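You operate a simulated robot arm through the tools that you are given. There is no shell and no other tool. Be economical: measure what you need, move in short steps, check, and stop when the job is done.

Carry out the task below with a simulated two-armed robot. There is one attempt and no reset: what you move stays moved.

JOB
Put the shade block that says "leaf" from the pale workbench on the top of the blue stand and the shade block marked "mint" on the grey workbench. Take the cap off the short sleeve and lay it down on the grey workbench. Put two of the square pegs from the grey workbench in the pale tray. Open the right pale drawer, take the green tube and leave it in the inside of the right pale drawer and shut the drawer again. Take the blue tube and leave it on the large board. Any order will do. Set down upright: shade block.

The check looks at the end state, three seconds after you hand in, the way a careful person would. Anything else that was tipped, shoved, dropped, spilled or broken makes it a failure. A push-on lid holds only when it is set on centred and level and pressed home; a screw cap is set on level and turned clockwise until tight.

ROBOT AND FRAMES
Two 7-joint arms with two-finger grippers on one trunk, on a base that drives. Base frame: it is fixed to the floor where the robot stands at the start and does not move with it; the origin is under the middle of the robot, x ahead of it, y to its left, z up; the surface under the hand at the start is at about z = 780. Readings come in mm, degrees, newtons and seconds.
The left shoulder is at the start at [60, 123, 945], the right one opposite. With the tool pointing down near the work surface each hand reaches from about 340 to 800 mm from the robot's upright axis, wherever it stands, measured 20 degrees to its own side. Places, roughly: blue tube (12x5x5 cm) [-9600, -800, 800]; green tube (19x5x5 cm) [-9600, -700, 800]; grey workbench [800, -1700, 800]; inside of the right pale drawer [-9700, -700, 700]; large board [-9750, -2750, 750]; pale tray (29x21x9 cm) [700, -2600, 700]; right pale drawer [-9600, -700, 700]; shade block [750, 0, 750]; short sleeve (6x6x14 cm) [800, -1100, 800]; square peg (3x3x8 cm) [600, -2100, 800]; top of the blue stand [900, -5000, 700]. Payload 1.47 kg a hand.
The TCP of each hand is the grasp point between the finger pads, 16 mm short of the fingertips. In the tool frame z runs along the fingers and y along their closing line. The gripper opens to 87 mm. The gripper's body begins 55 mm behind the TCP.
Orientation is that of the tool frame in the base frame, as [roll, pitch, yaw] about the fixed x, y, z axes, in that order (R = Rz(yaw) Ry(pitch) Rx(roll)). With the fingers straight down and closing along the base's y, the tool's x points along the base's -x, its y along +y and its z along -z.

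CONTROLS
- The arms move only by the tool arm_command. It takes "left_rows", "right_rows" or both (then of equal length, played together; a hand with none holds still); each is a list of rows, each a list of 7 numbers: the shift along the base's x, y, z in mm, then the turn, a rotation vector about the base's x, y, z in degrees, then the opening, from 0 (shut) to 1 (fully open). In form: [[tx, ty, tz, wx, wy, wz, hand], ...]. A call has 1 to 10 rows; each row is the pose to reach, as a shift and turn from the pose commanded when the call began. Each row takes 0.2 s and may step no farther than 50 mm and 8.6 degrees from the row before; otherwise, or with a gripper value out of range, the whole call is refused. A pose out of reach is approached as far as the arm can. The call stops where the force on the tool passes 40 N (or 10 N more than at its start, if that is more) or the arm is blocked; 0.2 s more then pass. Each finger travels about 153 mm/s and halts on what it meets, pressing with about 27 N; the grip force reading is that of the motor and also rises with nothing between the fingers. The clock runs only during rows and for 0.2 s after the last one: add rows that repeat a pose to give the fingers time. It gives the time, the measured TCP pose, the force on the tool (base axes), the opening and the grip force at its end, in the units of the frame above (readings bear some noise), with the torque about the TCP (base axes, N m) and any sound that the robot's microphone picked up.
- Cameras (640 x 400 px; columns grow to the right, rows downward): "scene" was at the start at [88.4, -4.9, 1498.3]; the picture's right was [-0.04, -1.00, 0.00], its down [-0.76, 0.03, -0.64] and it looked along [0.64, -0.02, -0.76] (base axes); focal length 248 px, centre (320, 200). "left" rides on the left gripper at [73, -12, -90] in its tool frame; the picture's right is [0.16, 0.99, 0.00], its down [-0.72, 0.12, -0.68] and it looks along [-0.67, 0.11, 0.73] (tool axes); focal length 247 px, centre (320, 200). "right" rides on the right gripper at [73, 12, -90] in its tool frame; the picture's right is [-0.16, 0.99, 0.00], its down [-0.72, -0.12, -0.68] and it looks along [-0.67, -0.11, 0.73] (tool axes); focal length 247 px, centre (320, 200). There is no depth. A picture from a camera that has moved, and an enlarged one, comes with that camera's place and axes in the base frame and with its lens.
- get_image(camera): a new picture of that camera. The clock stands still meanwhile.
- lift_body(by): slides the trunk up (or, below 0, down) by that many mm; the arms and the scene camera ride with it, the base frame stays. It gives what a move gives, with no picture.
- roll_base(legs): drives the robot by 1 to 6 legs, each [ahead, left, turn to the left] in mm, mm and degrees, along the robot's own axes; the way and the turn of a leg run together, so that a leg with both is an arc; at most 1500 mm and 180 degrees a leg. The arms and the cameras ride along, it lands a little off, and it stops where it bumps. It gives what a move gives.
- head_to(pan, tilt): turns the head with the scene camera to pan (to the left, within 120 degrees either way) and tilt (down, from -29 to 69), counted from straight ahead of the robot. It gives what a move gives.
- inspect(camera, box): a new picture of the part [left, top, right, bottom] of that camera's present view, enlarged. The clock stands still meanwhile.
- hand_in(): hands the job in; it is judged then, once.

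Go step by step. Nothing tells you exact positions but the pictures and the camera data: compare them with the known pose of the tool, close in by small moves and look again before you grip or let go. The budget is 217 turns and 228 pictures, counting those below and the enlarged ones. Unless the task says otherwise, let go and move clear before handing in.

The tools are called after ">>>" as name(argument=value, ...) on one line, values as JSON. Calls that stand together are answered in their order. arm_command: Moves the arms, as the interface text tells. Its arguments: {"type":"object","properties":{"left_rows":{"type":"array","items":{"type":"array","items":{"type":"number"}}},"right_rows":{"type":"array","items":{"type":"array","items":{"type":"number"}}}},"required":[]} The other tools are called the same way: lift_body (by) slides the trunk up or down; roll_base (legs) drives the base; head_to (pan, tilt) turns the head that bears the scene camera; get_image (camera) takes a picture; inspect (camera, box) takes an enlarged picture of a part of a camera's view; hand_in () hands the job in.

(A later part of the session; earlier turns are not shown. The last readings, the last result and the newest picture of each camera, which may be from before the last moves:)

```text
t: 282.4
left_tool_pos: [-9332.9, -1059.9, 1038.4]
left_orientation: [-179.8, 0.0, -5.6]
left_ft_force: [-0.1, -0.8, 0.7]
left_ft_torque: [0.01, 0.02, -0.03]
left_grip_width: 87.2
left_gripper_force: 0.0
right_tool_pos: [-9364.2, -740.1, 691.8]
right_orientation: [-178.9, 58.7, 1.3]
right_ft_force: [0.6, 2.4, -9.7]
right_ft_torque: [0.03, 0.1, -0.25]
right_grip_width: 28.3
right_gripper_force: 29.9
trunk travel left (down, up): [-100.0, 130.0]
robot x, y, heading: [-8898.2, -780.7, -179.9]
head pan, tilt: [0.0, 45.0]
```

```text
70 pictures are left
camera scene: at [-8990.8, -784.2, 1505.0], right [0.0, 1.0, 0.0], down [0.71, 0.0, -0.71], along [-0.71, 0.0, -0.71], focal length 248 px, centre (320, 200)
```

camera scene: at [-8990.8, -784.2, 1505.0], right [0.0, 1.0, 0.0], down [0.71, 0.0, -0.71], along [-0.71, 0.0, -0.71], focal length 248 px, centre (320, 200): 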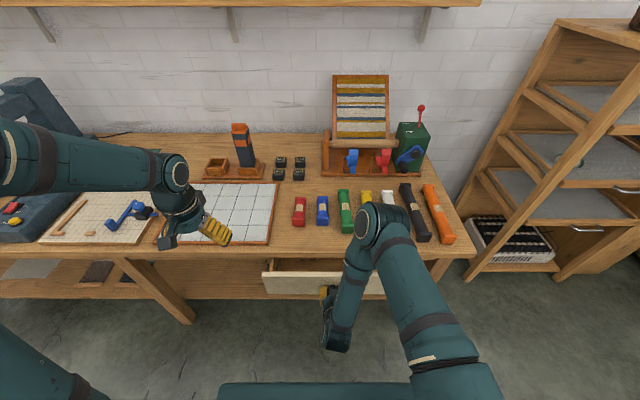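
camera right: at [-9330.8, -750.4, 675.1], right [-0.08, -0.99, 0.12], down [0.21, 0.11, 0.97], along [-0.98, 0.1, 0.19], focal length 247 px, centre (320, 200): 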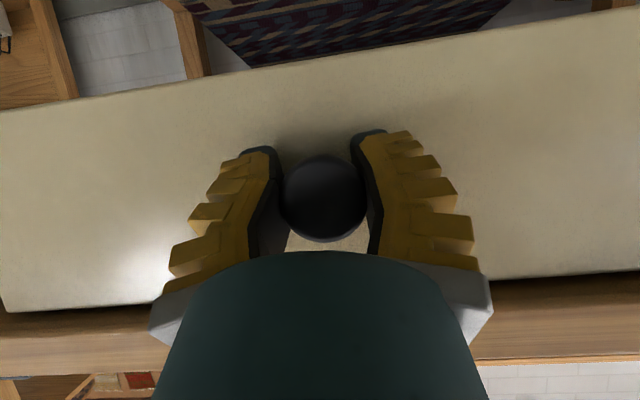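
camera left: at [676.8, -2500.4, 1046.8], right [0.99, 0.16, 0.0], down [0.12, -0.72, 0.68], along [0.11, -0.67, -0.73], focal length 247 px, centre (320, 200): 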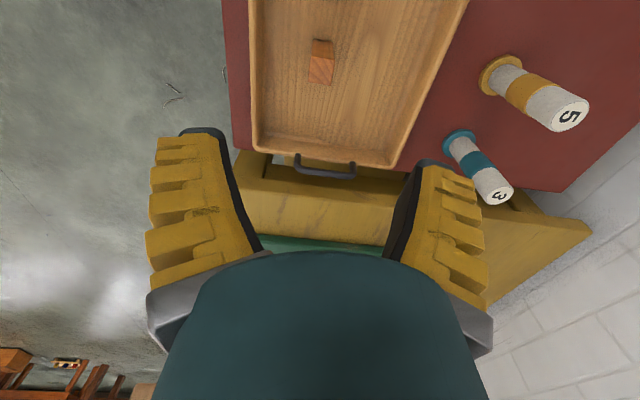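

The drawer opens. I'll pull it further by backing the base straight.

>>> roll_base(legs=[[-140, 0, 0]])

>>> get_image(camera="scene")

```text
t: 283.8
left_tool_pos: [-9192.9, -1060.1, 1037.9]
left_orientation: [-179.7, 0.0, -5.5]
left_ft_force: [0.7, 0.2, -0.4]
left_ft_torque: [0.01, 0.01, -0.03]
left_grip_width: 86.9
left_gripper_force: 0.1
right_tool_pos: [-9226.3, -740.3, 692.0]
right_orientation: [-178.7, 58.7, 1.5]
right_ft_force: [-1.0, 1.1, -20.4]
right_ft_torque: [0.0, 0.16, -0.28]
right_grip_width: 28.5
right_gripper_force: 30.4
trunk travel left (down, up): [-100.0, 130.0]
robot x, y, heading: [-8760.8, -783.9, -179.8]
head pan, tilt: [0.0, 45.0]
```

```text
69 pictures are left
camera scene: at [-8851.7, -783.8, 1504.9], right [-0.01, 1.0, 0.0], down [0.71, 0.0, -0.71], along [-0.71, 0.0, -0.71], focal length 248 px, centre (320, 200)
```

scene: 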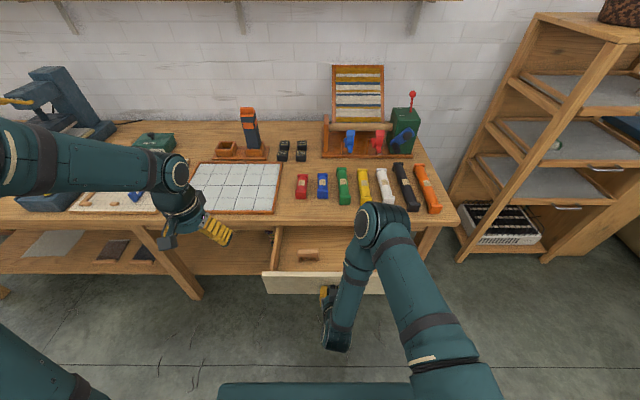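

Drawer is open about 220 mm. I'll release the knob and back the right hand out, up and level.

>>> arm_command(right_rows=[[0, 0, 0, 0, 0, 0, 0.5], [0, 0, 0, 0, 0, 0, 1], [0, 0, 0, 0, 0, 0, 1], [26, 0, 15, 0, 0, 0, 1], [50, 0, 35, 0, 0, 0, 1], [60, 5, 75, 0, -7, 0, 1], [60, 15, 115, 0, -14, 0, 1], [55, 30, 150, 0, -21, 0, 1], [45, 50, 185, 0, -28, 0, 1], [35, 70, 220, 0, -35, 0, 1]])

>>> arm_command(right_rows=[[-10, 15, 30, 0, -8, 0, 1], [-20, 30, 60, 0, -16, 0, 1], [-30, 45, 90, 0, -23.7, 0, 1], [-40, 60, 110, 0, -23.7, 0, 1]])

>>> get_image(camera="scene")

```text
t: 286.0
left_tool_pos: [-9190.0, -1060.7, 1037.9]
left_orientation: [-179.8, 0.2, -5.5]
left_ft_force: [0.5, -0.5, -0.1]
left_ft_torque: [-0.02, -0.04, 0.02]
left_grip_width: 86.9
left_gripper_force: 0.0
right_tool_pos: [-9190.3, -670.0, 911.1]
right_orientation: [-179.7, 23.6, 0.9]
right_ft_force: [0.3, -0.3, -0.7]
right_ft_torque: [0.0, 0.02, 0.02]
right_grip_width: 87.0
right_gripper_force: 0.0
trunk travel left (down, up): [-100.0, 130.0]
robot x, y, heading: [-8759.3, -783.6, -179.7]
head pan, tilt: [0.0, 45.0]
```

```text
t: 287.0
left_tool_pos: [-9191.7, -1059.7, 1039.1]
left_orientation: [-179.9, 0.0, -5.5]
left_ft_force: [0.0, 0.1, 0.9]
left_ft_torque: [0.02, -0.01, -0.01]
left_grip_width: 87.0
left_gripper_force: 0.1
right_tool_pos: [-9229.9, -610.8, 1023.2]
right_orientation: [179.9, 0.0, 0.8]
right_ft_force: [0.7, 0.4, -0.3]
right_ft_torque: [0.0, -0.02, 0.02]
right_grip_width: 87.2
right_gripper_force: 0.1
trunk travel left (down, up): [-100.0, 130.0]
robot x, y, heading: [-8760.6, -779.0, -179.7]
head pan, tilt: [0.0, 45.0]
```

```text
68 pictures are left
camera scene: at [-8850.8, -783.9, 1505.1], right [-0.01, 1.0, 0.0], down [0.71, 0.0, -0.71], along [-0.71, 0.0, -0.71], focal length 248 px, centre (320, 200)
```

scene: 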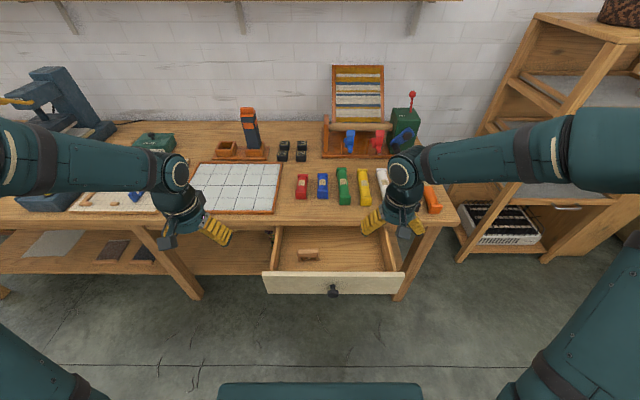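

>>> roll_base(legs=[[165, 0, 0]])

>>> inspect(camera="scene", box=[250, 160, 450, 310])

>>> get_image(camera="right")

```text
t: 288.4
left_tool_pos: [-9357.0, -1061.2, 1038.4]
left_orientation: [-179.8, 0.0, -5.4]
left_ft_force: [-0.4, 0.4, -0.7]
left_ft_torque: [0.03, -0.01, 0.03]
left_grip_width: 86.8
left_gripper_force: 0.0
right_tool_pos: [-9395.7, -612.2, 1023.1]
right_orientation: [-180.0, 0.1, 0.8]
right_ft_force: [-0.8, 0.4, -0.3]
right_ft_torque: [0.0, -0.01, 0.0]
right_grip_width: 87.1
right_gripper_force: 0.2
trunk travel left (down, up): [-100.0, 130.0]
robot x, y, heading: [-8923.4, -782.9, -179.5]
head pan, tilt: [0.0, 45.0]
```

```text
2.67 times, centred on (350, 235) of scene
camera zoom: at [-9016.5, -785.1, 1505.0], right [-0.01, 1.0, 0.0], down [0.71, 0.0, -0.71], along [-0.71, 0.0, -0.71], focal length 662 px, centre (240, 107)
```

zoom: 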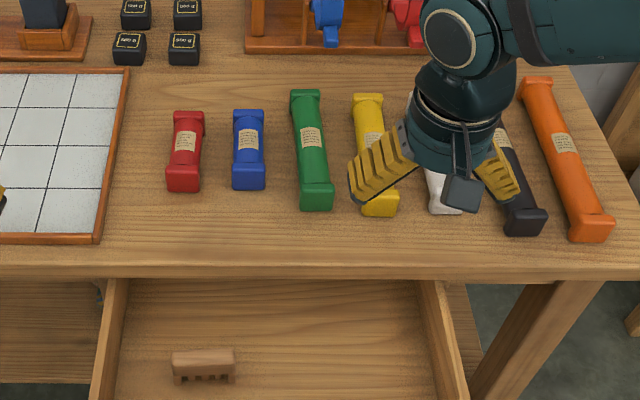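

```text
66 pictures are left
camera right: at [-9323.1, -623.6, 1110.7], right [-0.14, -0.99, 0.0], down [-0.73, 0.11, 0.68], along [-0.67, 0.1, -0.73], focal length 247 px, centre (320, 200)
```

right: 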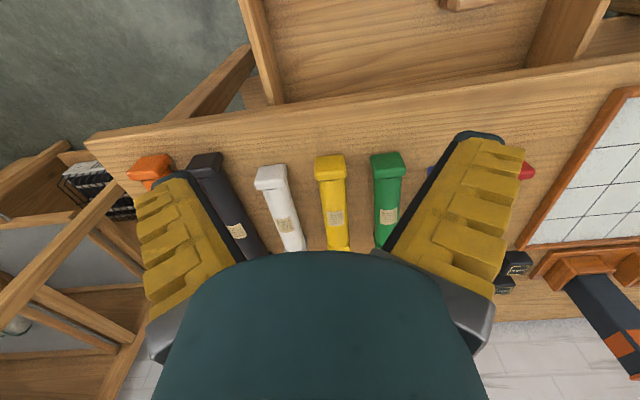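

Green tube centre is about (-9651,-690), lying along x, and blue about (-9631,-778). I'll move the right hand over the green tube.

>>> arm_command(right_rows=[[-40, -13, 0, 0, 0, 0, 0.8], [-80, -26, 0, 0, 0, 0, 0.8], [-120, -39, 0, 0, 0, 0, 0.8], [-160, -52, 0, 0, 0, 0, 0.8], [-200, -65, 0, 0, 0, 0, 0.8], [-240, -78, 0, 0, 0, 0, 0.8], [-252, -78, -40, 0, 0, 0, 0.8], [-252, -78, -85, 0, 0, 0, 0.8]])

>>> get_image(camera="right")

>>> inspect(camera="scene", box=[270, 120, 430, 240])

```text
t: 290.2
left_tool_pos: [-9356.5, -1060.3, 1038.5]
left_orientation: [-179.8, -0.1, -5.4]
left_ft_force: [-0.8, 0.2, 1.5]
left_ft_torque: [-0.05, -0.05, 0.01]
left_grip_width: 86.9
left_gripper_force: 0.1
right_tool_pos: [-9648.1, -691.8, 937.7]
right_orientation: [180.0, -0.1, 0.8]
right_ft_force: [0.1, -1.0, -0.7]
right_ft_torque: [0.01, 0.03, 0.02]
right_grip_width: 73.2
right_gripper_force: 2.2
trunk travel left (down, up): [-100.0, 130.0]
robot x, y, heading: [-8927.0, -784.0, -179.6]
head pan, tilt: [0.0, 45.0]
```

```text
65 pictures are left
camera right: at [-9576.8, -702.2, 1026.6], right [-0.14, -0.99, 0.0], down [-0.72, 0.11, 0.68], along [-0.67, 0.1, -0.73], focal length 247 px, centre (320, 200)
```

right: 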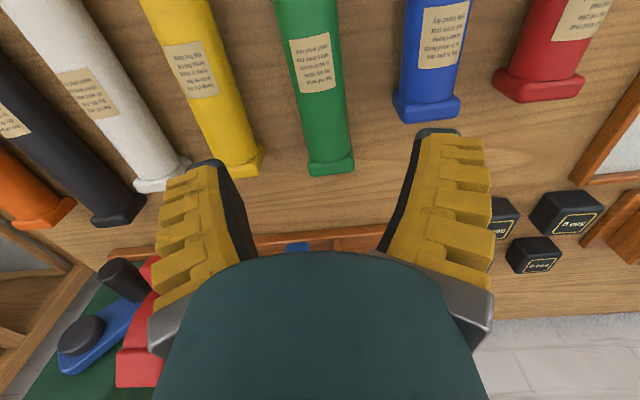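

```text
3.33 times, centred on (350, 180) of scene
camera zoom: at [-9015.8, -785.2, 1505.0], right [-0.01, 1.0, 0.0], down [0.71, 0.0, -0.71], along [-0.71, 0.0, -0.71], focal length 828 px, centre (220, 267)
```

zoom: 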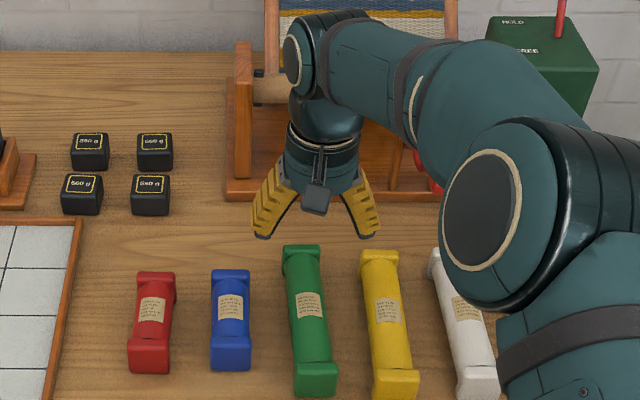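

>>> arm_command(right_rows=[[20, 1, -40, 0, 0, -0.8, 0.8], [20, 1, -80, 0, 0, -0.8, 0.8]])

>>> get_image(camera="right")

```text
t: 290.8
left_tool_pos: [-9356.4, -1061.1, 1038.5]
left_orientation: [-179.7, 0.1, -5.3]
left_ft_force: [-0.4, 0.4, 0.3]
left_ft_torque: [0.0, 0.0, -0.02]
left_grip_width: 87.2
left_gripper_force: 0.1
right_tool_pos: [-9628.5, -688.6, 854.7]
right_orientation: [-179.9, 0.1, 0.0]
right_ft_force: [0.1, 0.1, -0.2]
right_ft_torque: [-0.03, 0.0, -0.03]
right_grip_width: 73.2
right_gripper_force: 2.9
trunk travel left (down, up): [-100.0, 130.0]
robot x, y, heading: [-8924.7, -783.6, -179.8]
head pan, tilt: [0.0, 45.0]
```

```text
63 pictures are left
camera right: at [-9555.6, -700.5, 945.0], right [-0.16, -0.99, 0.0], down [-0.72, 0.12, 0.68], along [-0.67, 0.11, -0.73], focal length 247 px, centre (320, 200)
```

right: 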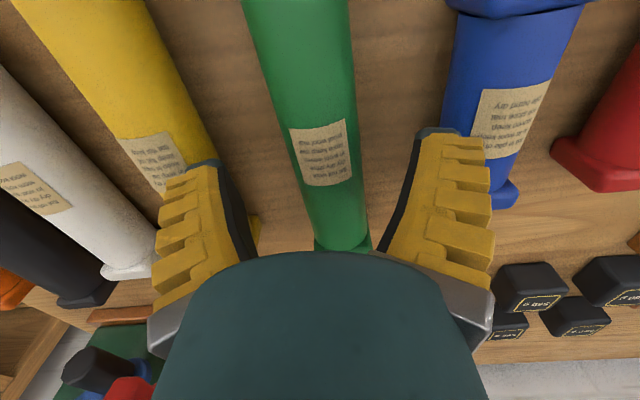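

The finger tips would be tight against the neighbours, so I'll narrow the opening and look before going lower.

>>> arm_command(right_rows=[[0, -1, 0, 0, 0, 0, 0.6], [0, -1, 0, 0, 0, 0, 0.55], [0, -1, -10, 0, 0, 0, 0.55]])

>>> get_image(camera="right")

```text
t: 291.6
left_tool_pos: [-9356.2, -1061.2, 1038.0]
left_orientation: [-179.8, -0.1, -5.4]
left_ft_force: [0.1, 0.1, 0.4]
left_ft_torque: [0.03, -0.01, 0.02]
left_grip_width: 87.0
left_gripper_force: 0.2
right_tool_pos: [-9626.0, -688.5, 847.1]
right_orientation: [-180.0, -0.1, 0.0]
right_ft_force: [-0.4, 0.5, -0.7]
right_ft_torque: [0.01, 0.01, 0.02]
right_grip_width: 53.1
right_gripper_force: 3.6
trunk travel left (down, up): [-100.0, 130.0]
robot x, y, heading: [-8927.2, -783.9, -179.5]
head pan, tilt: [0.0, 45.0]
```

```text
62 pictures are left
camera right: at [-9554.5, -702.0, 935.2], right [-0.16, -0.99, 0.0], down [-0.72, 0.12, 0.68], along [-0.67, 0.11, -0.73], focal length 247 px, centre (320, 200)
```

right: 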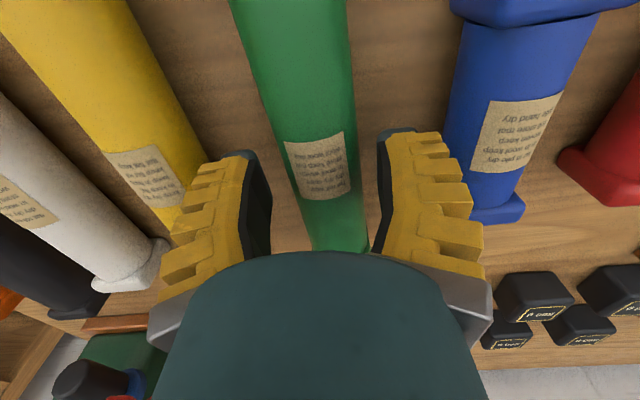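

>>> arm_command(right_rows=[[0, -1, -20, 0, 0, 0, 0.55], [0, -1, -38, 0, 0, 0, 0.55], [0, -1, -38, 0, 0, 0, 0.35], [0, -1, -38, 0, 0, 0, 0.25], [0, -1, -38, 0, 0, 0, 0.2]])

>>> get_image(camera="right")

```text
t: 292.7
left_tool_pos: [-9355.9, -1060.8, 1038.5]
left_orientation: [-179.8, 0.0, -5.5]
left_ft_force: [-0.7, -0.4, -0.8]
left_ft_torque: [0.02, -0.02, 0.01]
left_grip_width: 87.1
left_gripper_force: 0.0
right_tool_pos: [-9629.0, -687.7, 814.4]
right_orientation: [179.9, 0.7, 0.0]
right_ft_force: [0.3, 0.6, 9.2]
right_ft_torque: [0.05, -0.1, 0.0]
right_grip_width: 38.8
right_gripper_force: 27.2
trunk travel left (down, up): [-100.0, 130.0]
robot x, y, heading: [-8925.0, -781.8, -179.9]
head pan, tilt: [0.0, 45.0]
stopped in row 5 (right hand): the force on the tool passed its limit at 45 N (the readings are from after the stop); the commanded pose is now the measured one
```

```text
61 pictures are left
camera right: at [-9557.3, -701.1, 902.4], right [-0.16, -0.99, 0.0], down [-0.72, 0.12, 0.69], along [-0.68, 0.11, -0.73], focal length 247 px, centre (320, 200)
```

right: 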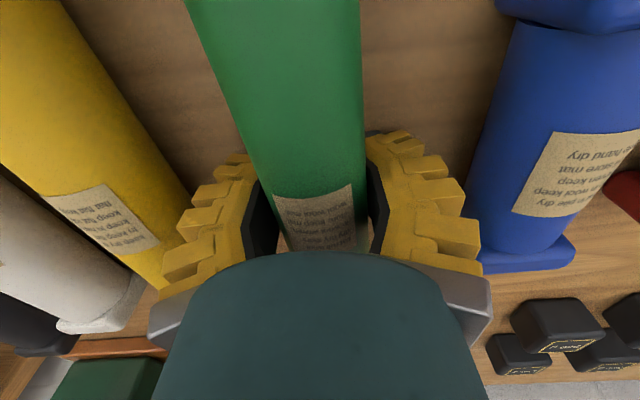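

>>> arm_command(right_rows=[[0, 0, 6, 0, 0, 0, 0.2], [0, 0, 25, 0, 0, 0, 0.2], [0, 0, 60, 0, 0, 0, 0.2], [0, 0, 105, 0, 0, 0, 0.2], [0, 0, 140, 0, 0, 0, 0.2]])

>>> get_image(camera="right")

>>> get_image(camera="scene")

```text
t: 293.9
left_tool_pos: [-9355.1, -1061.7, 1038.9]
left_orientation: [-179.8, 0.0, -5.4]
left_ft_force: [0.3, 0.3, 0.0]
left_ft_torque: [0.03, 0.0, -0.02]
left_grip_width: 87.0
left_gripper_force: 0.0
right_tool_pos: [-9629.0, -689.3, 954.0]
right_orientation: [179.9, 0.5, -0.1]
right_ft_force: [-0.1, 0.4, -2.6]
right_ft_torque: [-0.01, 0.01, -0.01]
right_grip_width: 38.6
right_gripper_force: 27.0
trunk travel left (down, up): [-100.0, 130.0]
robot x, y, heading: [-8922.9, -783.2, -179.7]
head pan, tilt: [0.0, 45.0]
```

```text
60 pictures are left
camera right: at [-9556.2, -701.9, 1041.1], right [-0.16, -0.99, 0.0], down [-0.72, 0.12, 0.69], along [-0.68, 0.11, -0.73], focal length 247 px, centre (320, 200)
```

right: 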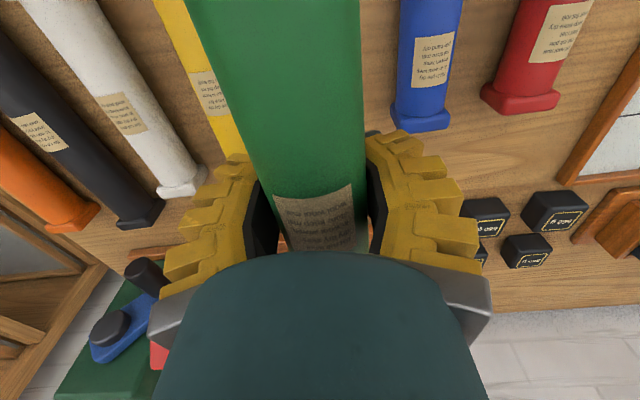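

```text
59 pictures are left
camera scene: at [-9014.9, -784.9, 1505.1], right [-0.01, 1.0, 0.0], down [0.71, 0.0, -0.71], along [-0.71, 0.0, -0.71], focal length 248 px, centre (320, 200)
```

scene: 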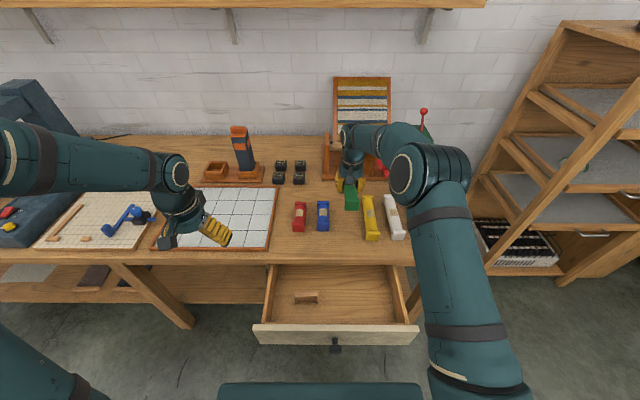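

The green tube is lifted. I'll bring it back over the open drawer and turn it to lie along y there, in the free space right of the bobbin.

>>> arm_command(right_rows=[[30, 3, 10, 0, 0, 8.5, 0.2], [60, 6, 10, 0, 0, 17, 0.2], [90, 9, 10, 0, 0, 25.5, 0.2], [120, 12, 10, 0, 0, 34, 0.2], [150, 15, 10, 0, 0, 42.5, 0.2], [180, 18, 10, 0, 0, 51, 0.2], [210, 22, 10, 0, 0, 59.5, 0.2], [240, 26, 10, 0, 0, 68, 0.2], [260, 30, 10, 0, 0, 76.5, 0.2], [270, 34, 10, 0, 0, 85, 0.2]])

>>> get_image(camera="scene")

>>> get_image(camera="right")

```text
t: 296.1
left_tool_pos: [-9356.5, -1060.7, 1037.8]
left_orientation: [-179.9, 0.1, -5.4]
left_ft_force: [-0.6, 0.1, 0.3]
left_ft_torque: [-0.02, 0.02, 0.0]
left_grip_width: 87.0
left_gripper_force: 0.1
right_tool_pos: [-9359.4, -653.7, 963.2]
right_orientation: [-180.0, 0.5, 85.1]
right_ft_force: [0.1, -0.5, -2.3]
right_ft_torque: [0.0, -0.01, 0.01]
right_grip_width: 38.5
right_gripper_force: 27.3
trunk travel left (down, up): [-100.0, 130.0]
robot x, y, heading: [-8925.9, -783.3, -179.8]
head pan, tilt: [0.0, 45.0]
```

```text
58 pictures are left
camera scene: at [-9015.2, -784.8, 1505.1], right [-0.01, 1.0, 0.0], down [0.71, 0.0, -0.71], along [-0.71, 0.0, -0.71], focal length 248 px, centre (320, 200)
```

scene: 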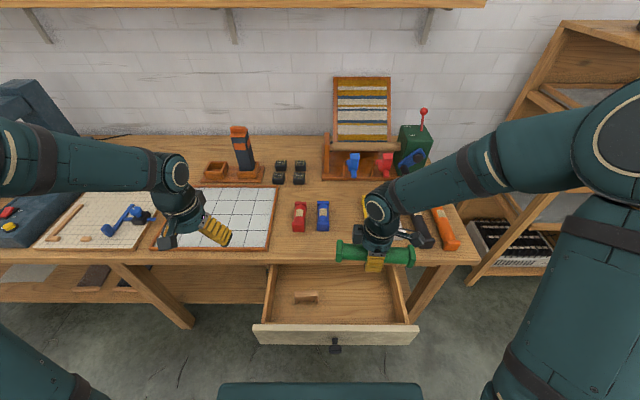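

```text
57 pictures are left
camera right: at [-9343.0, -583.0, 1050.9], right [0.97, -0.24, 0.0], down [-0.18, -0.71, 0.69], along [-0.16, -0.67, -0.73], focal length 247 px, centre (320, 200)
```

right: 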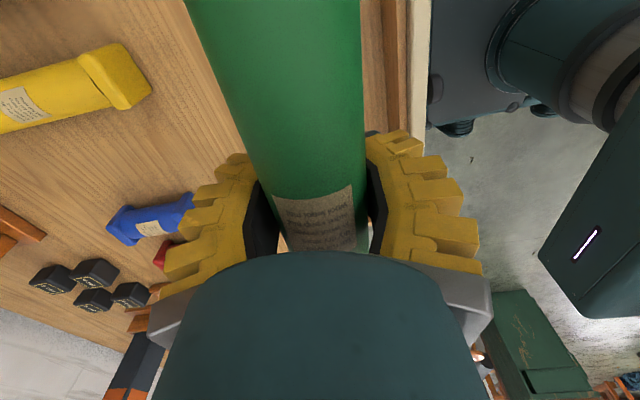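

>>> arm_command(right_rows=[[2, -14, 0, 0, 0, 5, 0.2], [2, -26, -30, 0, 0, 5, 0.2], [2, -26, -75, 0, 0, 5, 0.2], [2, -26, -120, 0, 0, 5, 0.2], [2, -26, -165, 0, 0, 5, 0.2], [2, -26, -195, 0, 0, 5, 0.2]])

>>> inspect(camera="scene", box=[240, 210, 440, 360])

>>> get_image(camera="right")

```text
t: 297.5
left_tool_pos: [-9357.4, -1061.4, 1039.3]
left_orientation: [-179.7, 0.0, -5.5]
left_ft_force: [-0.3, 0.2, -0.1]
left_ft_torque: [0.01, -0.02, 0.0]
left_grip_width: 87.2
left_gripper_force: 0.0
right_tool_pos: [-9359.6, -680.8, 767.6]
right_orientation: [-180.0, 0.4, 89.9]
right_ft_force: [-0.3, 0.8, -1.6]
right_ft_torque: [-0.01, 0.02, 0.02]
right_grip_width: 38.6
right_gripper_force: 27.4
trunk travel left (down, up): [-100.0, 130.0]
robot x, y, heading: [-8927.7, -781.2, -179.5]
head pan, tilt: [0.0, 45.0]
```

```text
2.67 times, centred on (340, 285) of scene
camera zoom: at [-9015.7, -785.1, 1505.0], right [-0.01, 1.0, 0.0], down [0.71, 0.0, -0.71], along [-0.71, 0.0, -0.71], focal length 662 px, centre (267, -27)
```

zoom: 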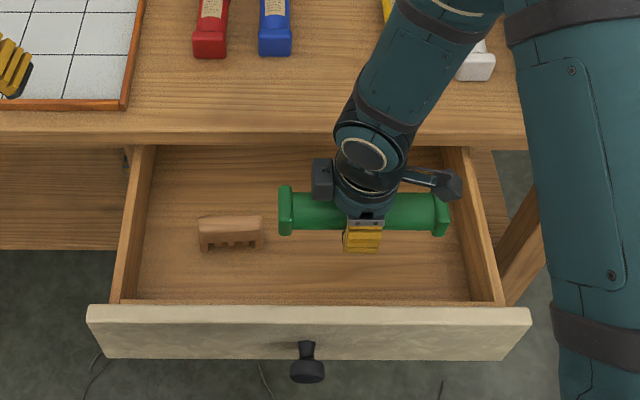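

```text
55 pictures are left
camera right: at [-9348.6, -608.5, 856.2], right [0.99, -0.16, 0.0], down [-0.12, -0.72, 0.69], along [-0.11, -0.68, -0.73], focal length 247 px, centre (320, 200)
```

right: 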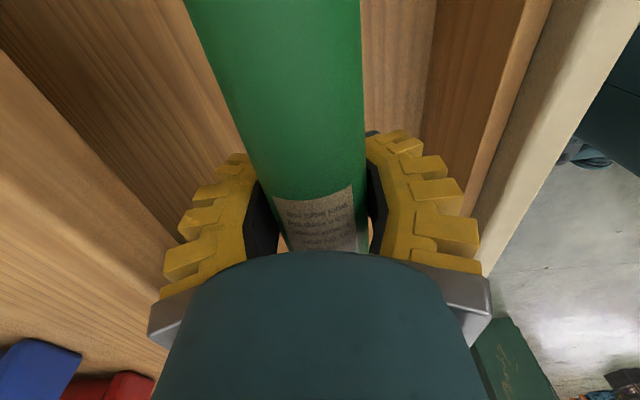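

>>> arm_command(right_rows=[[8, 0, -20, 0, 0, 0, 0.2], [8, 0, -40, 0, 0, 0, 0.2], [8, 0, -52, 0, 0, 0, 0.2], [8, 0, -60, 0, 0, 0, 0.2], [8, 0, -66, 0, 0, 0, 0.2], [8, 0, -72, 0, 0, 0, 0.2], [8, 0, -78, 0, 0, 0, 0.2]])

>>> inspect(camera="scene", box=[240, 210, 440, 360])

```text
t: 299.1
left_tool_pos: [-9356.9, -1061.3, 1038.2]
left_orientation: [-179.8, 0.0, -5.4]
left_ft_force: [-0.4, 1.1, -0.7]
left_ft_torque: [0.01, 0.0, 0.02]
left_grip_width: 86.9
left_gripper_force: 0.1
right_tool_pos: [-9349.5, -681.7, 690.7]
right_orientation: [-179.9, 0.5, 89.9]
right_ft_force: [-0.2, -0.2, -0.4]
right_ft_torque: [-0.02, -0.02, 0.02]
right_grip_width: 38.4
right_gripper_force: 26.8
trunk travel left (down, up): [-100.0, 130.0]
robot x, y, heading: [-8922.7, -778.6, -179.7]
head pan, tilt: [0.0, 45.0]
```

```text
2.67 times, centred on (340, 285) of scene
camera zoom: at [-9015.4, -785.0, 1505.1], right [-0.01, 1.0, 0.0], down [0.71, 0.0, -0.71], along [-0.71, 0.0, -0.71], focal length 662 px, centre (267, -27)
```

zoom: 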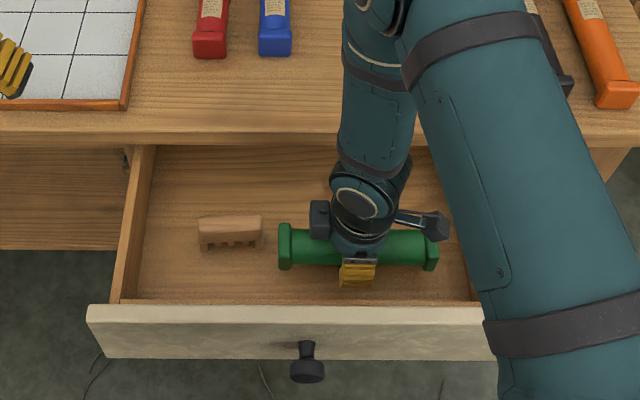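

>>> arm_command(right_rows=[[-4, 0, -5, 0, 0, 0, 0.2], [-4, 0, -10, 0, 0, 0, 0.2], [-4, 0, -15, 0, 0, 0, 0.2], [-4, 0, -20, 0, 0, 0, 0.2], [-4, 0, -25, 0, 0, 0, 0.2]])

```text
t: 300.3
left_tool_pos: [-9355.7, -1061.2, 1039.5]
left_orientation: [-179.8, 0.1, -5.4]
left_ft_force: [0.1, -0.5, -0.7]
left_ft_torque: [-0.03, 0.04, 0.0]
left_grip_width: 87.0
left_gripper_force: 0.0
right_tool_pos: [-9353.2, -681.3, 666.1]
right_orientation: [-179.8, 0.5, 89.8]
right_ft_force: [-0.3, 0.4, 8.0]
right_ft_torque: [0.05, 0.01, -0.03]
right_grip_width: 38.5
right_gripper_force: 27.2
trunk travel left (down, up): [-100.0, 130.0]
robot x, y, heading: [-8922.4, -782.8, -179.5]
head pan, tilt: [0.0, 45.0]
```

>>> arm_command(right_rows=[[0, 0, -2, 0, 0, 0, 0.2], [0, 0, -1, 0, 0, 0, 0.45], [0, 0, -1, 0, 0, 0, 0.6], [0, 0, -1, 0, 0, 0, 0.65], [0, 0, 10, 0, 0, 0, 0.65], [0, 0, 40, 0, 0, 0, 0.65], [0, 0, 80, 0, 0, 0, 0.65], [0, 0, 125, 0, 0, 0, 0.65], [0, 0, 170, 0, 0, 0, 0.65], [0, 0, 215, 0, 0, 0, 0.65]])

>>> get_image(camera="scene")

```text
t: 302.5
left_tool_pos: [-9355.0, -1061.1, 1038.7]
left_orientation: [-179.8, 0.1, -5.5]
left_ft_force: [0.0, 0.5, 0.6]
left_ft_torque: [-0.01, 0.03, 0.0]
left_grip_width: 86.9
left_gripper_force: 0.0
right_tool_pos: [-9353.0, -681.4, 882.2]
right_orientation: [179.9, 0.5, 89.9]
right_ft_force: [0.4, 0.7, -1.0]
right_ft_torque: [0.01, 0.01, 0.01]
right_grip_width: 61.6
right_gripper_force: 3.4
trunk travel left (down, up): [-100.0, 130.0]
robot x, y, heading: [-8924.9, -783.0, -180.0]
head pan, tilt: [0.0, 45.0]
```

```text
53 pictures are left
camera scene: at [-9014.3, -784.6, 1505.1], right [-0.01, 1.0, 0.0], down [0.71, 0.0, -0.71], along [-0.71, 0.0, -0.71], focal length 248 px, centre (320, 200)
```

scene: 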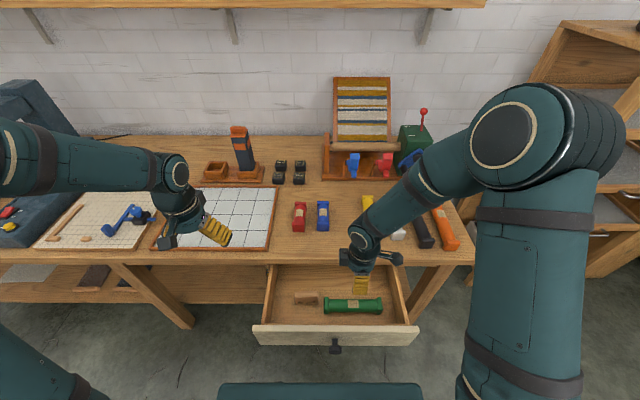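

The green tube lies in the drawer. I'll turn the right hand back, back the base off, and re-grip the knob to close it.

>>> arm_command(right_rows=[[5, 0, 20, 0, 0, -8.5, 0.8], [10, 0, 40, 0, 0, -17, 1], [10, 0, 60, 0, 0, -25.5, 1], [10, 0, 80, 0, 0, -34, 1], [10, 0, 80, 0, 0, -42.5, 1], [10, 0, 80, 0, 0, -51, 1], [10, 0, 80, 0, 0, -59.5, 1], [10, 0, 80, 0, 0, -68, 1], [10, 0, 80, 0, 0, -76.5, 1], [10, 0, 80, 0, 0, -85, 1]])

>>> roll_base(legs=[[-165, 0, 0]])

>>> inspect(camera="scene", box=[240, 210, 440, 360])

```text
t: 304.7
left_tool_pos: [-9356.0, -1060.8, 1038.6]
left_orientation: [-179.8, 0.0, -5.3]
left_ft_force: [0.8, 0.3, -0.8]
left_ft_torque: [-0.04, 0.0, 0.01]
left_grip_width: 87.0
left_gripper_force: 0.1
right_tool_pos: [-9342.6, -680.6, 960.3]
right_orientation: [179.9, 0.6, 4.9]
right_ft_force: [0.6, 0.3, -0.2]
right_ft_torque: [0.01, -0.02, 0.02]
right_grip_width: 87.1
right_gripper_force: 0.0
trunk travel left (down, up): [-100.0, 130.0]
robot x, y, heading: [-8925.9, -782.6, -179.5]
head pan, tilt: [0.0, 45.0]
```

```text
t: 306.2
left_tool_pos: [-9192.3, -1058.8, 1039.6]
left_orientation: [-179.8, 0.1, -5.6]
left_ft_force: [0.8, 0.2, 0.3]
left_ft_torque: [0.0, 0.02, -0.01]
left_grip_width: 87.0
left_gripper_force: 0.0
right_tool_pos: [-9177.7, -679.6, 961.1]
right_orientation: [-179.9, 0.5, 4.8]
right_ft_force: [1.5, 0.9, 0.5]
right_ft_torque: [0.01, 0.01, 0.02]
right_grip_width: 87.0
right_gripper_force: 0.0
trunk travel left (down, up): [-100.0, 130.0]
robot x, y, heading: [-8763.4, -784.9, -179.9]
head pan, tilt: [0.0, 45.0]
```

```text
2.67 times, centred on (340, 285) of scene
camera zoom: at [-8850.5, -784.0, 1505.2], right [0.0, 1.0, 0.0], down [0.71, 0.0, -0.71], along [-0.71, 0.0, -0.71], focal length 662 px, centre (267, -27)
```

zoom: 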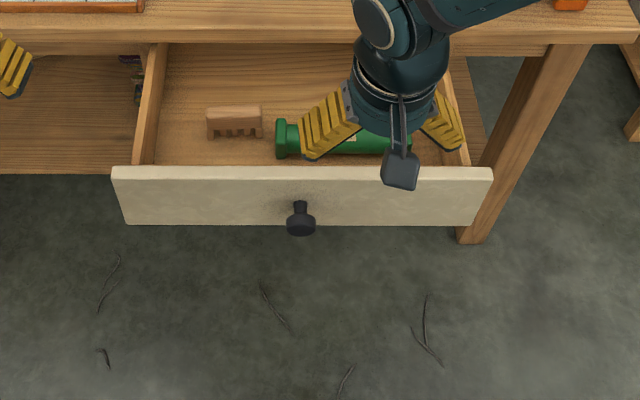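

>>> arm_command(right_rows=[[5, -15, -20, 0, -0.5, -4.8, 1]])

>>> arm_command(right_rows=[[10, -5, -20, 0, 7.5, 0, 1], [20, -10, -40, 0, 15, 0, 1], [30, -15, -65, 0, 22.5, 0, 1], [35, -20, -90, 0, 30, 0, 1], [35, -25, -115, 0, 37.5, 0, 1], [33, -32, -140, 0, 45, 0, 1], [28, -40, -165, 0, 52.5, 0, 1], [22, -47, -190, 0, 60, 0, 1]])

>>> get_image(camera="right")

```text
t: 306.6
left_tool_pos: [-9192.6, -1060.6, 1038.1]
left_orientation: [-179.8, 0.0, -5.6]
left_ft_force: [-0.1, -0.2, 0.1]
left_ft_torque: [-0.01, 0.0, 0.01]
left_grip_width: 87.1
left_gripper_force: 0.0
right_tool_pos: [-9174.5, -695.5, 939.5]
right_orientation: [179.9, 0.0, -0.1]
right_ft_force: [0.4, -0.3, 0.8]
right_ft_torque: [0.04, -0.02, 0.03]
right_grip_width: 87.1
right_gripper_force: 0.1
trunk travel left (down, up): [-100.0, 130.0]
robot x, y, heading: [-8762.9, -781.3, -179.8]
head pan, tilt: [0.0, 45.0]
```

```text
t: 308.4
left_tool_pos: [-9193.0, -1059.7, 1038.3]
left_orientation: [-179.7, 0.0, -5.6]
left_ft_force: [0.1, -0.6, 0.4]
left_ft_torque: [0.02, 0.01, -0.03]
left_grip_width: 87.1
left_gripper_force: 0.1
right_tool_pos: [-9151.6, -741.1, 749.9]
right_orientation: [-179.9, 60.1, 0.1]
right_ft_force: [0.8, -0.7, 0.0]
right_ft_torque: [0.01, 0.01, 0.04]
right_grip_width: 87.0
right_gripper_force: 0.1
right hand out of reach, approached as far as the arm can: row 4, 5
trunk travel left (down, up): [-100.0, 130.0]
robot x, y, heading: [-8759.5, -781.6, -179.9]
head pan, tilt: [0.0, 45.0]
```

```text
51 pictures are left
camera right: at [-9038.4, -752.6, 730.9], right [-0.08, -0.99, 0.14], down [0.23, 0.12, 0.97], along [-0.97, 0.11, 0.22], focal length 247 px, centre (320, 200)
```

right: 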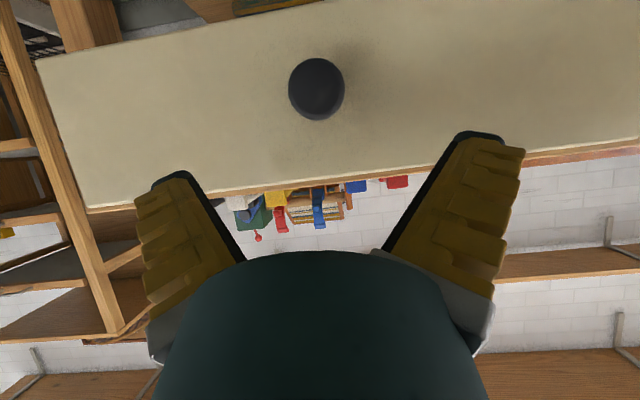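

>>> arm_command(right_rows=[[-26, 0, -20, 0, 0, 0, 1], [-52, 0, -40, 0, 0, 0, 1], [-75, 0, -57, 0, 0, 0, 1], [-75, 0, -57, 0, 0, 0, 0.6], [-75, 0, -57, 0, 0, 0, 0.4], [-75, 0, -57, 0, 0, 0, 0.32]])

>>> get_image(camera="right")

```text
t: 309.8
left_tool_pos: [-9193.7, -1059.9, 1038.7]
left_orientation: [-179.8, 0.1, -5.6]
left_ft_force: [0.4, 0.1, 0.6]
left_ft_torque: [0.0, 0.01, 0.03]
left_grip_width: 87.3
left_gripper_force: 0.0
right_tool_pos: [-9227.4, -741.0, 693.6]
right_orientation: [179.9, 60.0, 0.0]
right_ft_force: [0.2, -0.3, -0.1]
right_ft_torque: [-0.03, -0.01, 0.01]
right_grip_width: 33.9
right_gripper_force: 5.1
trunk travel left (down, up): [-100.0, 130.0]
robot x, y, heading: [-8762.7, -781.0, -179.6]
head pan, tilt: [0.0, 45.0]
```

```text
50 pictures are left
camera right: at [-9113.8, -753.2, 674.1], right [-0.08, -0.99, 0.14], down [0.23, 0.12, 0.97], along [-0.97, 0.11, 0.22], focal length 247 px, centre (320, 200)
```

right: 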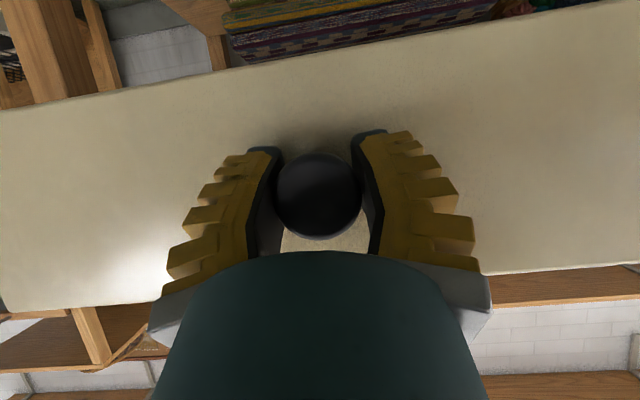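

>>> arm_command(right_rows=[[0, 0, 0, 0, 0, 0, 0.25], [0, 0, 0, 0, 0, 0, 0.2], [0, 0, 0, 0, 0, 0, 0.2]])

>>> roll_base(legs=[[195, 0, 0]])

>>> get_image(camera="scene")

```text
t: 310.6
left_tool_pos: [-9193.7, -1059.2, 1038.2]
left_orientation: [-179.8, -0.1, -5.6]
left_ft_force: [0.2, -0.9, 0.0]
left_ft_torque: [0.02, 0.01, 0.02]
left_grip_width: 86.9
left_gripper_force: 0.0
right_tool_pos: [-9226.9, -740.1, 693.5]
right_orientation: [-180.0, 59.8, -0.1]
right_ft_force: [-1.4, 3.7, -6.2]
right_ft_torque: [0.03, 0.39, 0.0]
right_grip_width: 28.9
right_gripper_force: 30.0
trunk travel left (down, up): [-100.0, 130.0]
robot x, y, heading: [-8760.6, -783.1, -179.8]
head pan, tilt: [0.0, 45.0]
```

```text
t: 312.2
left_tool_pos: [-9389.6, -1060.5, 1039.0]
left_orientation: [-179.9, 0.1, -5.5]
left_ft_force: [-0.1, 0.2, -0.3]
left_ft_torque: [0.0, 0.02, 0.03]
left_grip_width: 87.2
left_gripper_force: 0.0
right_tool_pos: [-9422.4, -740.1, 692.1]
right_orientation: [180.0, 59.8, 0.2]
right_ft_force: [0.9, 22.1, -7.6]
right_ft_torque: [0.04, 0.35, -0.02]
right_grip_width: 28.9
right_gripper_force: 29.8
trunk travel left (down, up): [-100.0, 130.0]
robot x, y, heading: [-8959.3, -782.4, -179.8]
head pan, tilt: [0.0, 45.0]
```

```text
49 pictures are left
camera scene: at [-9048.6, -783.3, 1505.0], right [-0.01, 1.0, 0.0], down [0.71, 0.0, -0.71], along [-0.71, 0.0, -0.71], focal length 248 px, centre (320, 200)
```

scene: 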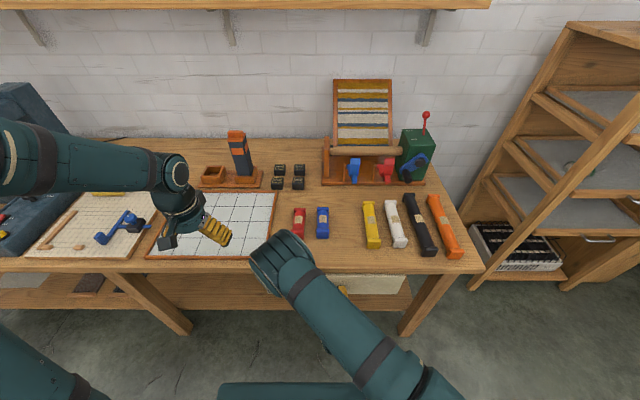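

>>> arm_command(right_rows=[[-8, 0, 0, 0, 0, 0, 0.2], [-15, 0, 0, 0, 0, 0, 0.2], [-20, 0, 0, 0, 0, 0, 0.2], [-24, 0, 0, 0, 0, 0, 0.2], [-27, 0, 0, 0, 0, 0, 0.2]])

>>> inspect(camera="scene", box=[240, 230, 440, 330])

```text
t: 313.4
left_tool_pos: [-9386.0, -1060.4, 1040.6]
left_orientation: [-179.8, 0.1, -5.6]
left_ft_force: [-1.3, 0.0, -0.3]
left_ft_torque: [0.0, -0.01, 0.01]
left_grip_width: 86.8
left_gripper_force: 0.0
right_tool_pos: [-9445.9, -740.1, 691.5]
right_orientation: [-179.7, 59.4, 0.4]
right_ft_force: [37.5, 6.5, -6.2]
right_ft_torque: [-0.02, 0.55, -0.1]
right_grip_width: 29.2
right_gripper_force: 30.2
trunk travel left (down, up): [-100.0, 130.0]
robot x, y, heading: [-8957.9, -785.6, -179.6]
head pan, tilt: [0.0, 45.0]
```

```text
3.20 times, centred on (340, 280) of scene
camera zoom: at [-9044.2, -784.4, 1505.3], right [-0.01, 1.0, 0.0], down [0.71, 0.0, -0.71], along [-0.71, 0.0, -0.71], focal length 794 px, centre (256, -56)
```

zoom: 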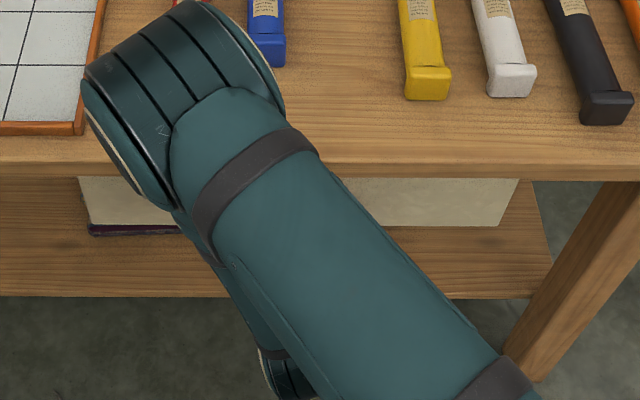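

The drawer is seated shut. I'll release the knob and back out.

>>> arm_command(right_rows=[[3, 0, 0, 0, 0, 0, 0.2], [3, 0, 0, 0, 0, 0, 0.6], [3, 0, 0, 0, 0, 0, 1], [3, 0, 0, 0, 0, 0, 1], [30, 0, 16, 0, 0, 0, 1], [60, 0, 33, 0, 0, 0, 1], [90, 0, 55, 0, 0, 0, 1]])

>>> get_image(camera="right")

>>> get_image(camera="scene")

```text
t: 315.0
left_tool_pos: [-9389.3, -1060.9, 1038.5]
left_orientation: [-179.8, 0.0, -5.5]
left_ft_force: [0.5, 0.2, 0.4]
left_ft_torque: [0.03, 0.03, -0.03]
left_grip_width: 87.0
left_gripper_force: 0.0
right_tool_pos: [-9359.0, -740.5, 749.0]
right_orientation: [-179.8, 60.1, 0.2]
right_ft_force: [0.6, -0.5, -0.1]
right_ft_torque: [0.02, 0.01, 0.02]
right_grip_width: 87.1
right_gripper_force: 0.0
trunk travel left (down, up): [-100.0, 130.0]
robot x, y, heading: [-8957.2, -783.6, -179.6]
head pan, tilt: [0.0, 45.0]
```

```text
47 pictures are left
camera right: at [-9245.7, -752.7, 729.7], right [-0.08, -0.99, 0.14], down [0.23, 0.11, 0.97], along [-0.97, 0.11, 0.21], focal length 247 px, centre (320, 200)
```

right: 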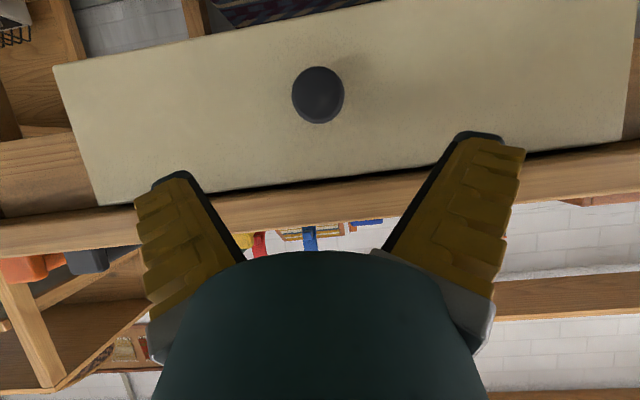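

```text
46 pictures are left
camera scene: at [-9047.0, -785.0, 1505.1], right [-0.01, 1.0, 0.0], down [0.71, 0.0, -0.71], along [-0.71, 0.0, -0.71], focal length 248 px, centre (320, 200)
```

scene: 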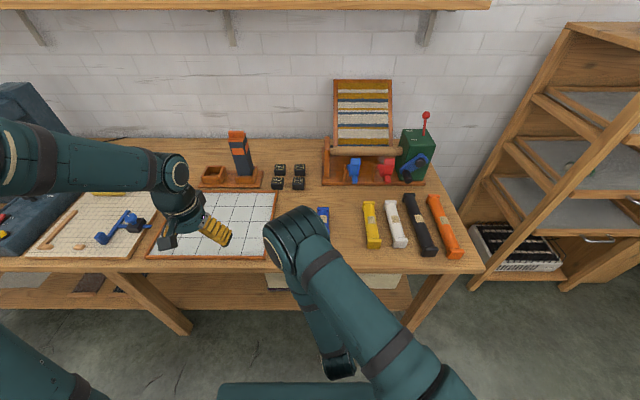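

Drawer closed. I'll straighten the right hand and clear it to the right.

>>> arm_command(right_rows=[[20, 5, 30, 0, -7.5, 0, 1], [35, 15, 60, 0, -15, 0, 1], [45, 30, 95, 0, -22.5, 0, 1], [50, 50, 130, 0, -30, 0, 1], [50, 75, 165, 0, -37.5, 0, 1], [50, 100, 200, 0, -45, 0, 1], [50, 130, 230, 0, -52.5, 0, 1], [50, 165, 250, 0, -60, 0, 1], [50, 200, 265, 0, -60, 0, 1]])

>>> get_image(camera="scene")

>>> get_image(camera="left")

```text
t: 317.0
left_tool_pos: [-9388.3, -1060.0, 1038.8]
left_orientation: [-179.8, 0.0, -5.4]
left_ft_force: [0.5, 0.0, 0.3]
left_ft_torque: [-0.03, 0.07, 0.01]
left_grip_width: 87.0
left_gripper_force: 0.1
right_tool_pos: [-9306.4, -540.6, 1013.0]
right_orientation: [179.9, -0.2, 0.1]
right_ft_force: [0.5, 0.4, -0.1]
right_ft_torque: [-0.01, 0.01, -0.01]
right_grip_width: 87.0
right_gripper_force: 0.0
right hand out of reach, approached as far as the arm can: row 2, 3, 4, 5, 6
trunk travel left (down, up): [-100.0, 130.0]
robot x, y, heading: [-8960.2, -780.7, -179.8]
head pan, tilt: [0.0, 45.0]
```

```text
45 pictures are left
camera scene: at [-9046.4, -783.6, 1505.2], right [-0.01, 1.0, 0.0], down [0.71, 0.0, -0.71], along [-0.71, 0.0, -0.71], focal length 248 px, centre (320, 200)
```

scene: 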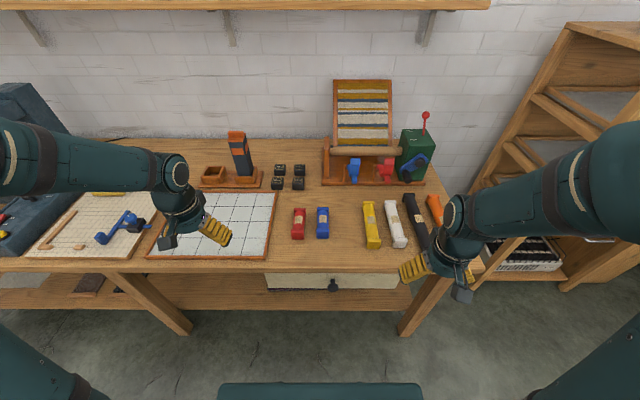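

```text
44 pictures are left
camera left: at [-9314.0, -1056.2, 1128.3], right [0.06, -1.0, 0.0], down [-0.73, -0.05, 0.68], along [-0.68, -0.04, -0.73], focal length 247 px, centre (320, 200)
```

left: 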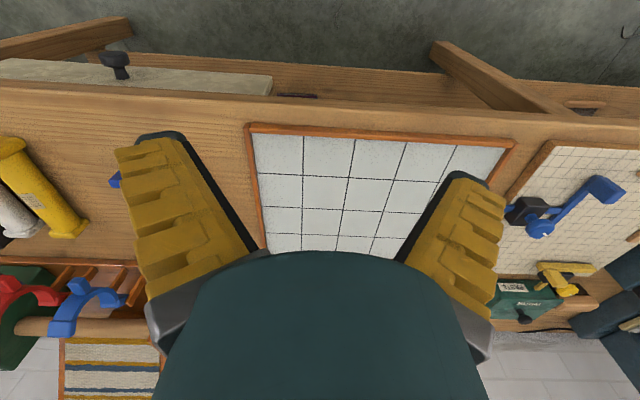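

Now the blue tube: I'll move the left hand over it.

>>> arm_command(left_rows=[[-20, 38, 0, 0, 0, 1, 0.6], [-45, 76, 0, 0, 0, 2, 0.6], [-70, 114, 0, 0, 0, 3, 0.6], [-95, 152, 0, 0, 0, 4, 0.6], [-120, 190, 0, 0, 0, 5, 0.6], [-150, 225, 0, 0, 0, 5.4, 0.6], [-180, 260, 0, 0, 0, 5.4, 0.6], [-210, 282, -20, 0, 0, 5.4, 0.6], [-215, 282, -65, 0, 0, 5.4, 0.6], [-215, 282, -105, 0, 0, 5.4, 0.6]])

>>> get_image(camera="left")

```text
t: 319.2
left_tool_pos: [-9602.3, -779.8, 933.1]
left_orientation: [-179.7, 0.1, -0.2]
left_ft_force: [0.4, 0.0, -0.4]
left_ft_torque: [0.0, 0.05, 0.0]
left_grip_width: 57.4
left_gripper_force: 3.6
right_tool_pos: [-9309.7, -542.6, 1014.1]
right_orientation: [-180.0, -0.2, 0.2]
right_ft_force: [0.0, 0.7, 0.1]
right_ft_torque: [0.0, -0.03, 0.0]
right_grip_width: 86.9
right_gripper_force: 0.0
trunk travel left (down, up): [-100.0, 130.0]
robot x, y, heading: [-8956.0, -785.2, -179.7]
head pan, tilt: [0.0, 45.0]
```

```text
43 pictures are left
camera left: at [-9529.5, -769.2, 1021.8], right [0.16, -0.99, 0.0], down [-0.72, -0.12, 0.68], along [-0.67, -0.1, -0.73], focal length 247 px, centre (320, 200)
```

left: 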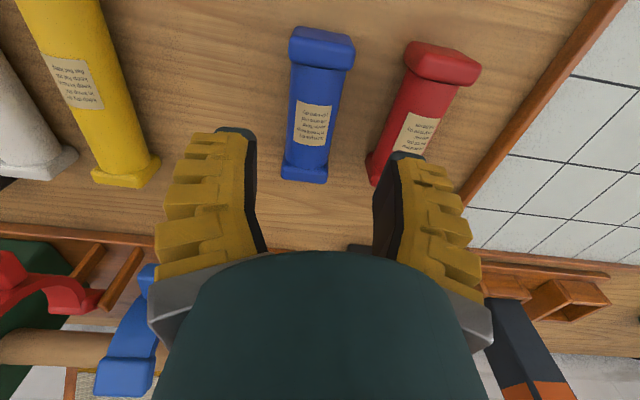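

>>> arm_command(left_rows=[[-12, 2, -30, 0, 0, 0, 0.55], [-22, 3, -60, 0, 0, 0, 0.55], [-22, 3, -85, 0, 0, 0, 0.55]])

>>> get_image(camera="left")

```text
t: 320.0
left_tool_pos: [-9624.8, -777.2, 849.4]
left_orientation: [-179.8, 0.0, 0.0]
left_ft_force: [-0.1, 0.2, 0.7]
left_ft_torque: [-0.01, 0.02, 0.0]
left_grip_width: 53.0
left_gripper_force: 3.7
right_tool_pos: [-9308.1, -542.0, 1014.3]
right_orientation: [180.0, -0.1, 0.1]
right_ft_force: [0.4, 0.0, 0.3]
right_ft_torque: [0.05, -0.01, 0.01]
right_grip_width: 87.1
right_gripper_force: 0.1
trunk travel left (down, up): [-100.0, 130.0]
robot x, y, heading: [-8961.0, -779.7, -179.5]
head pan, tilt: [0.0, 45.0]
```

```text
42 pictures are left
camera left: at [-9552.7, -765.4, 938.0], right [0.16, -0.99, 0.0], down [-0.72, -0.12, 0.68], along [-0.67, -0.1, -0.73], focal length 247 px, centre (320, 200)
```

left: 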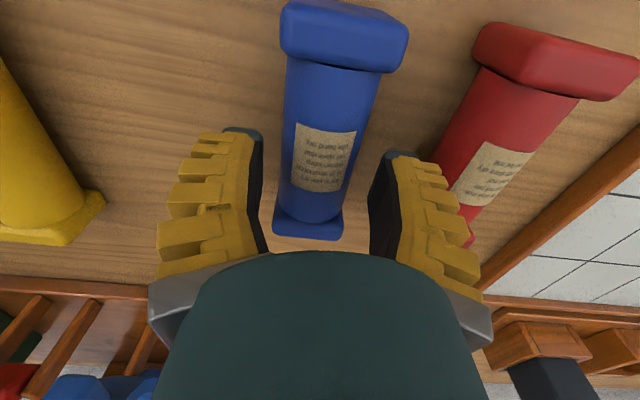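

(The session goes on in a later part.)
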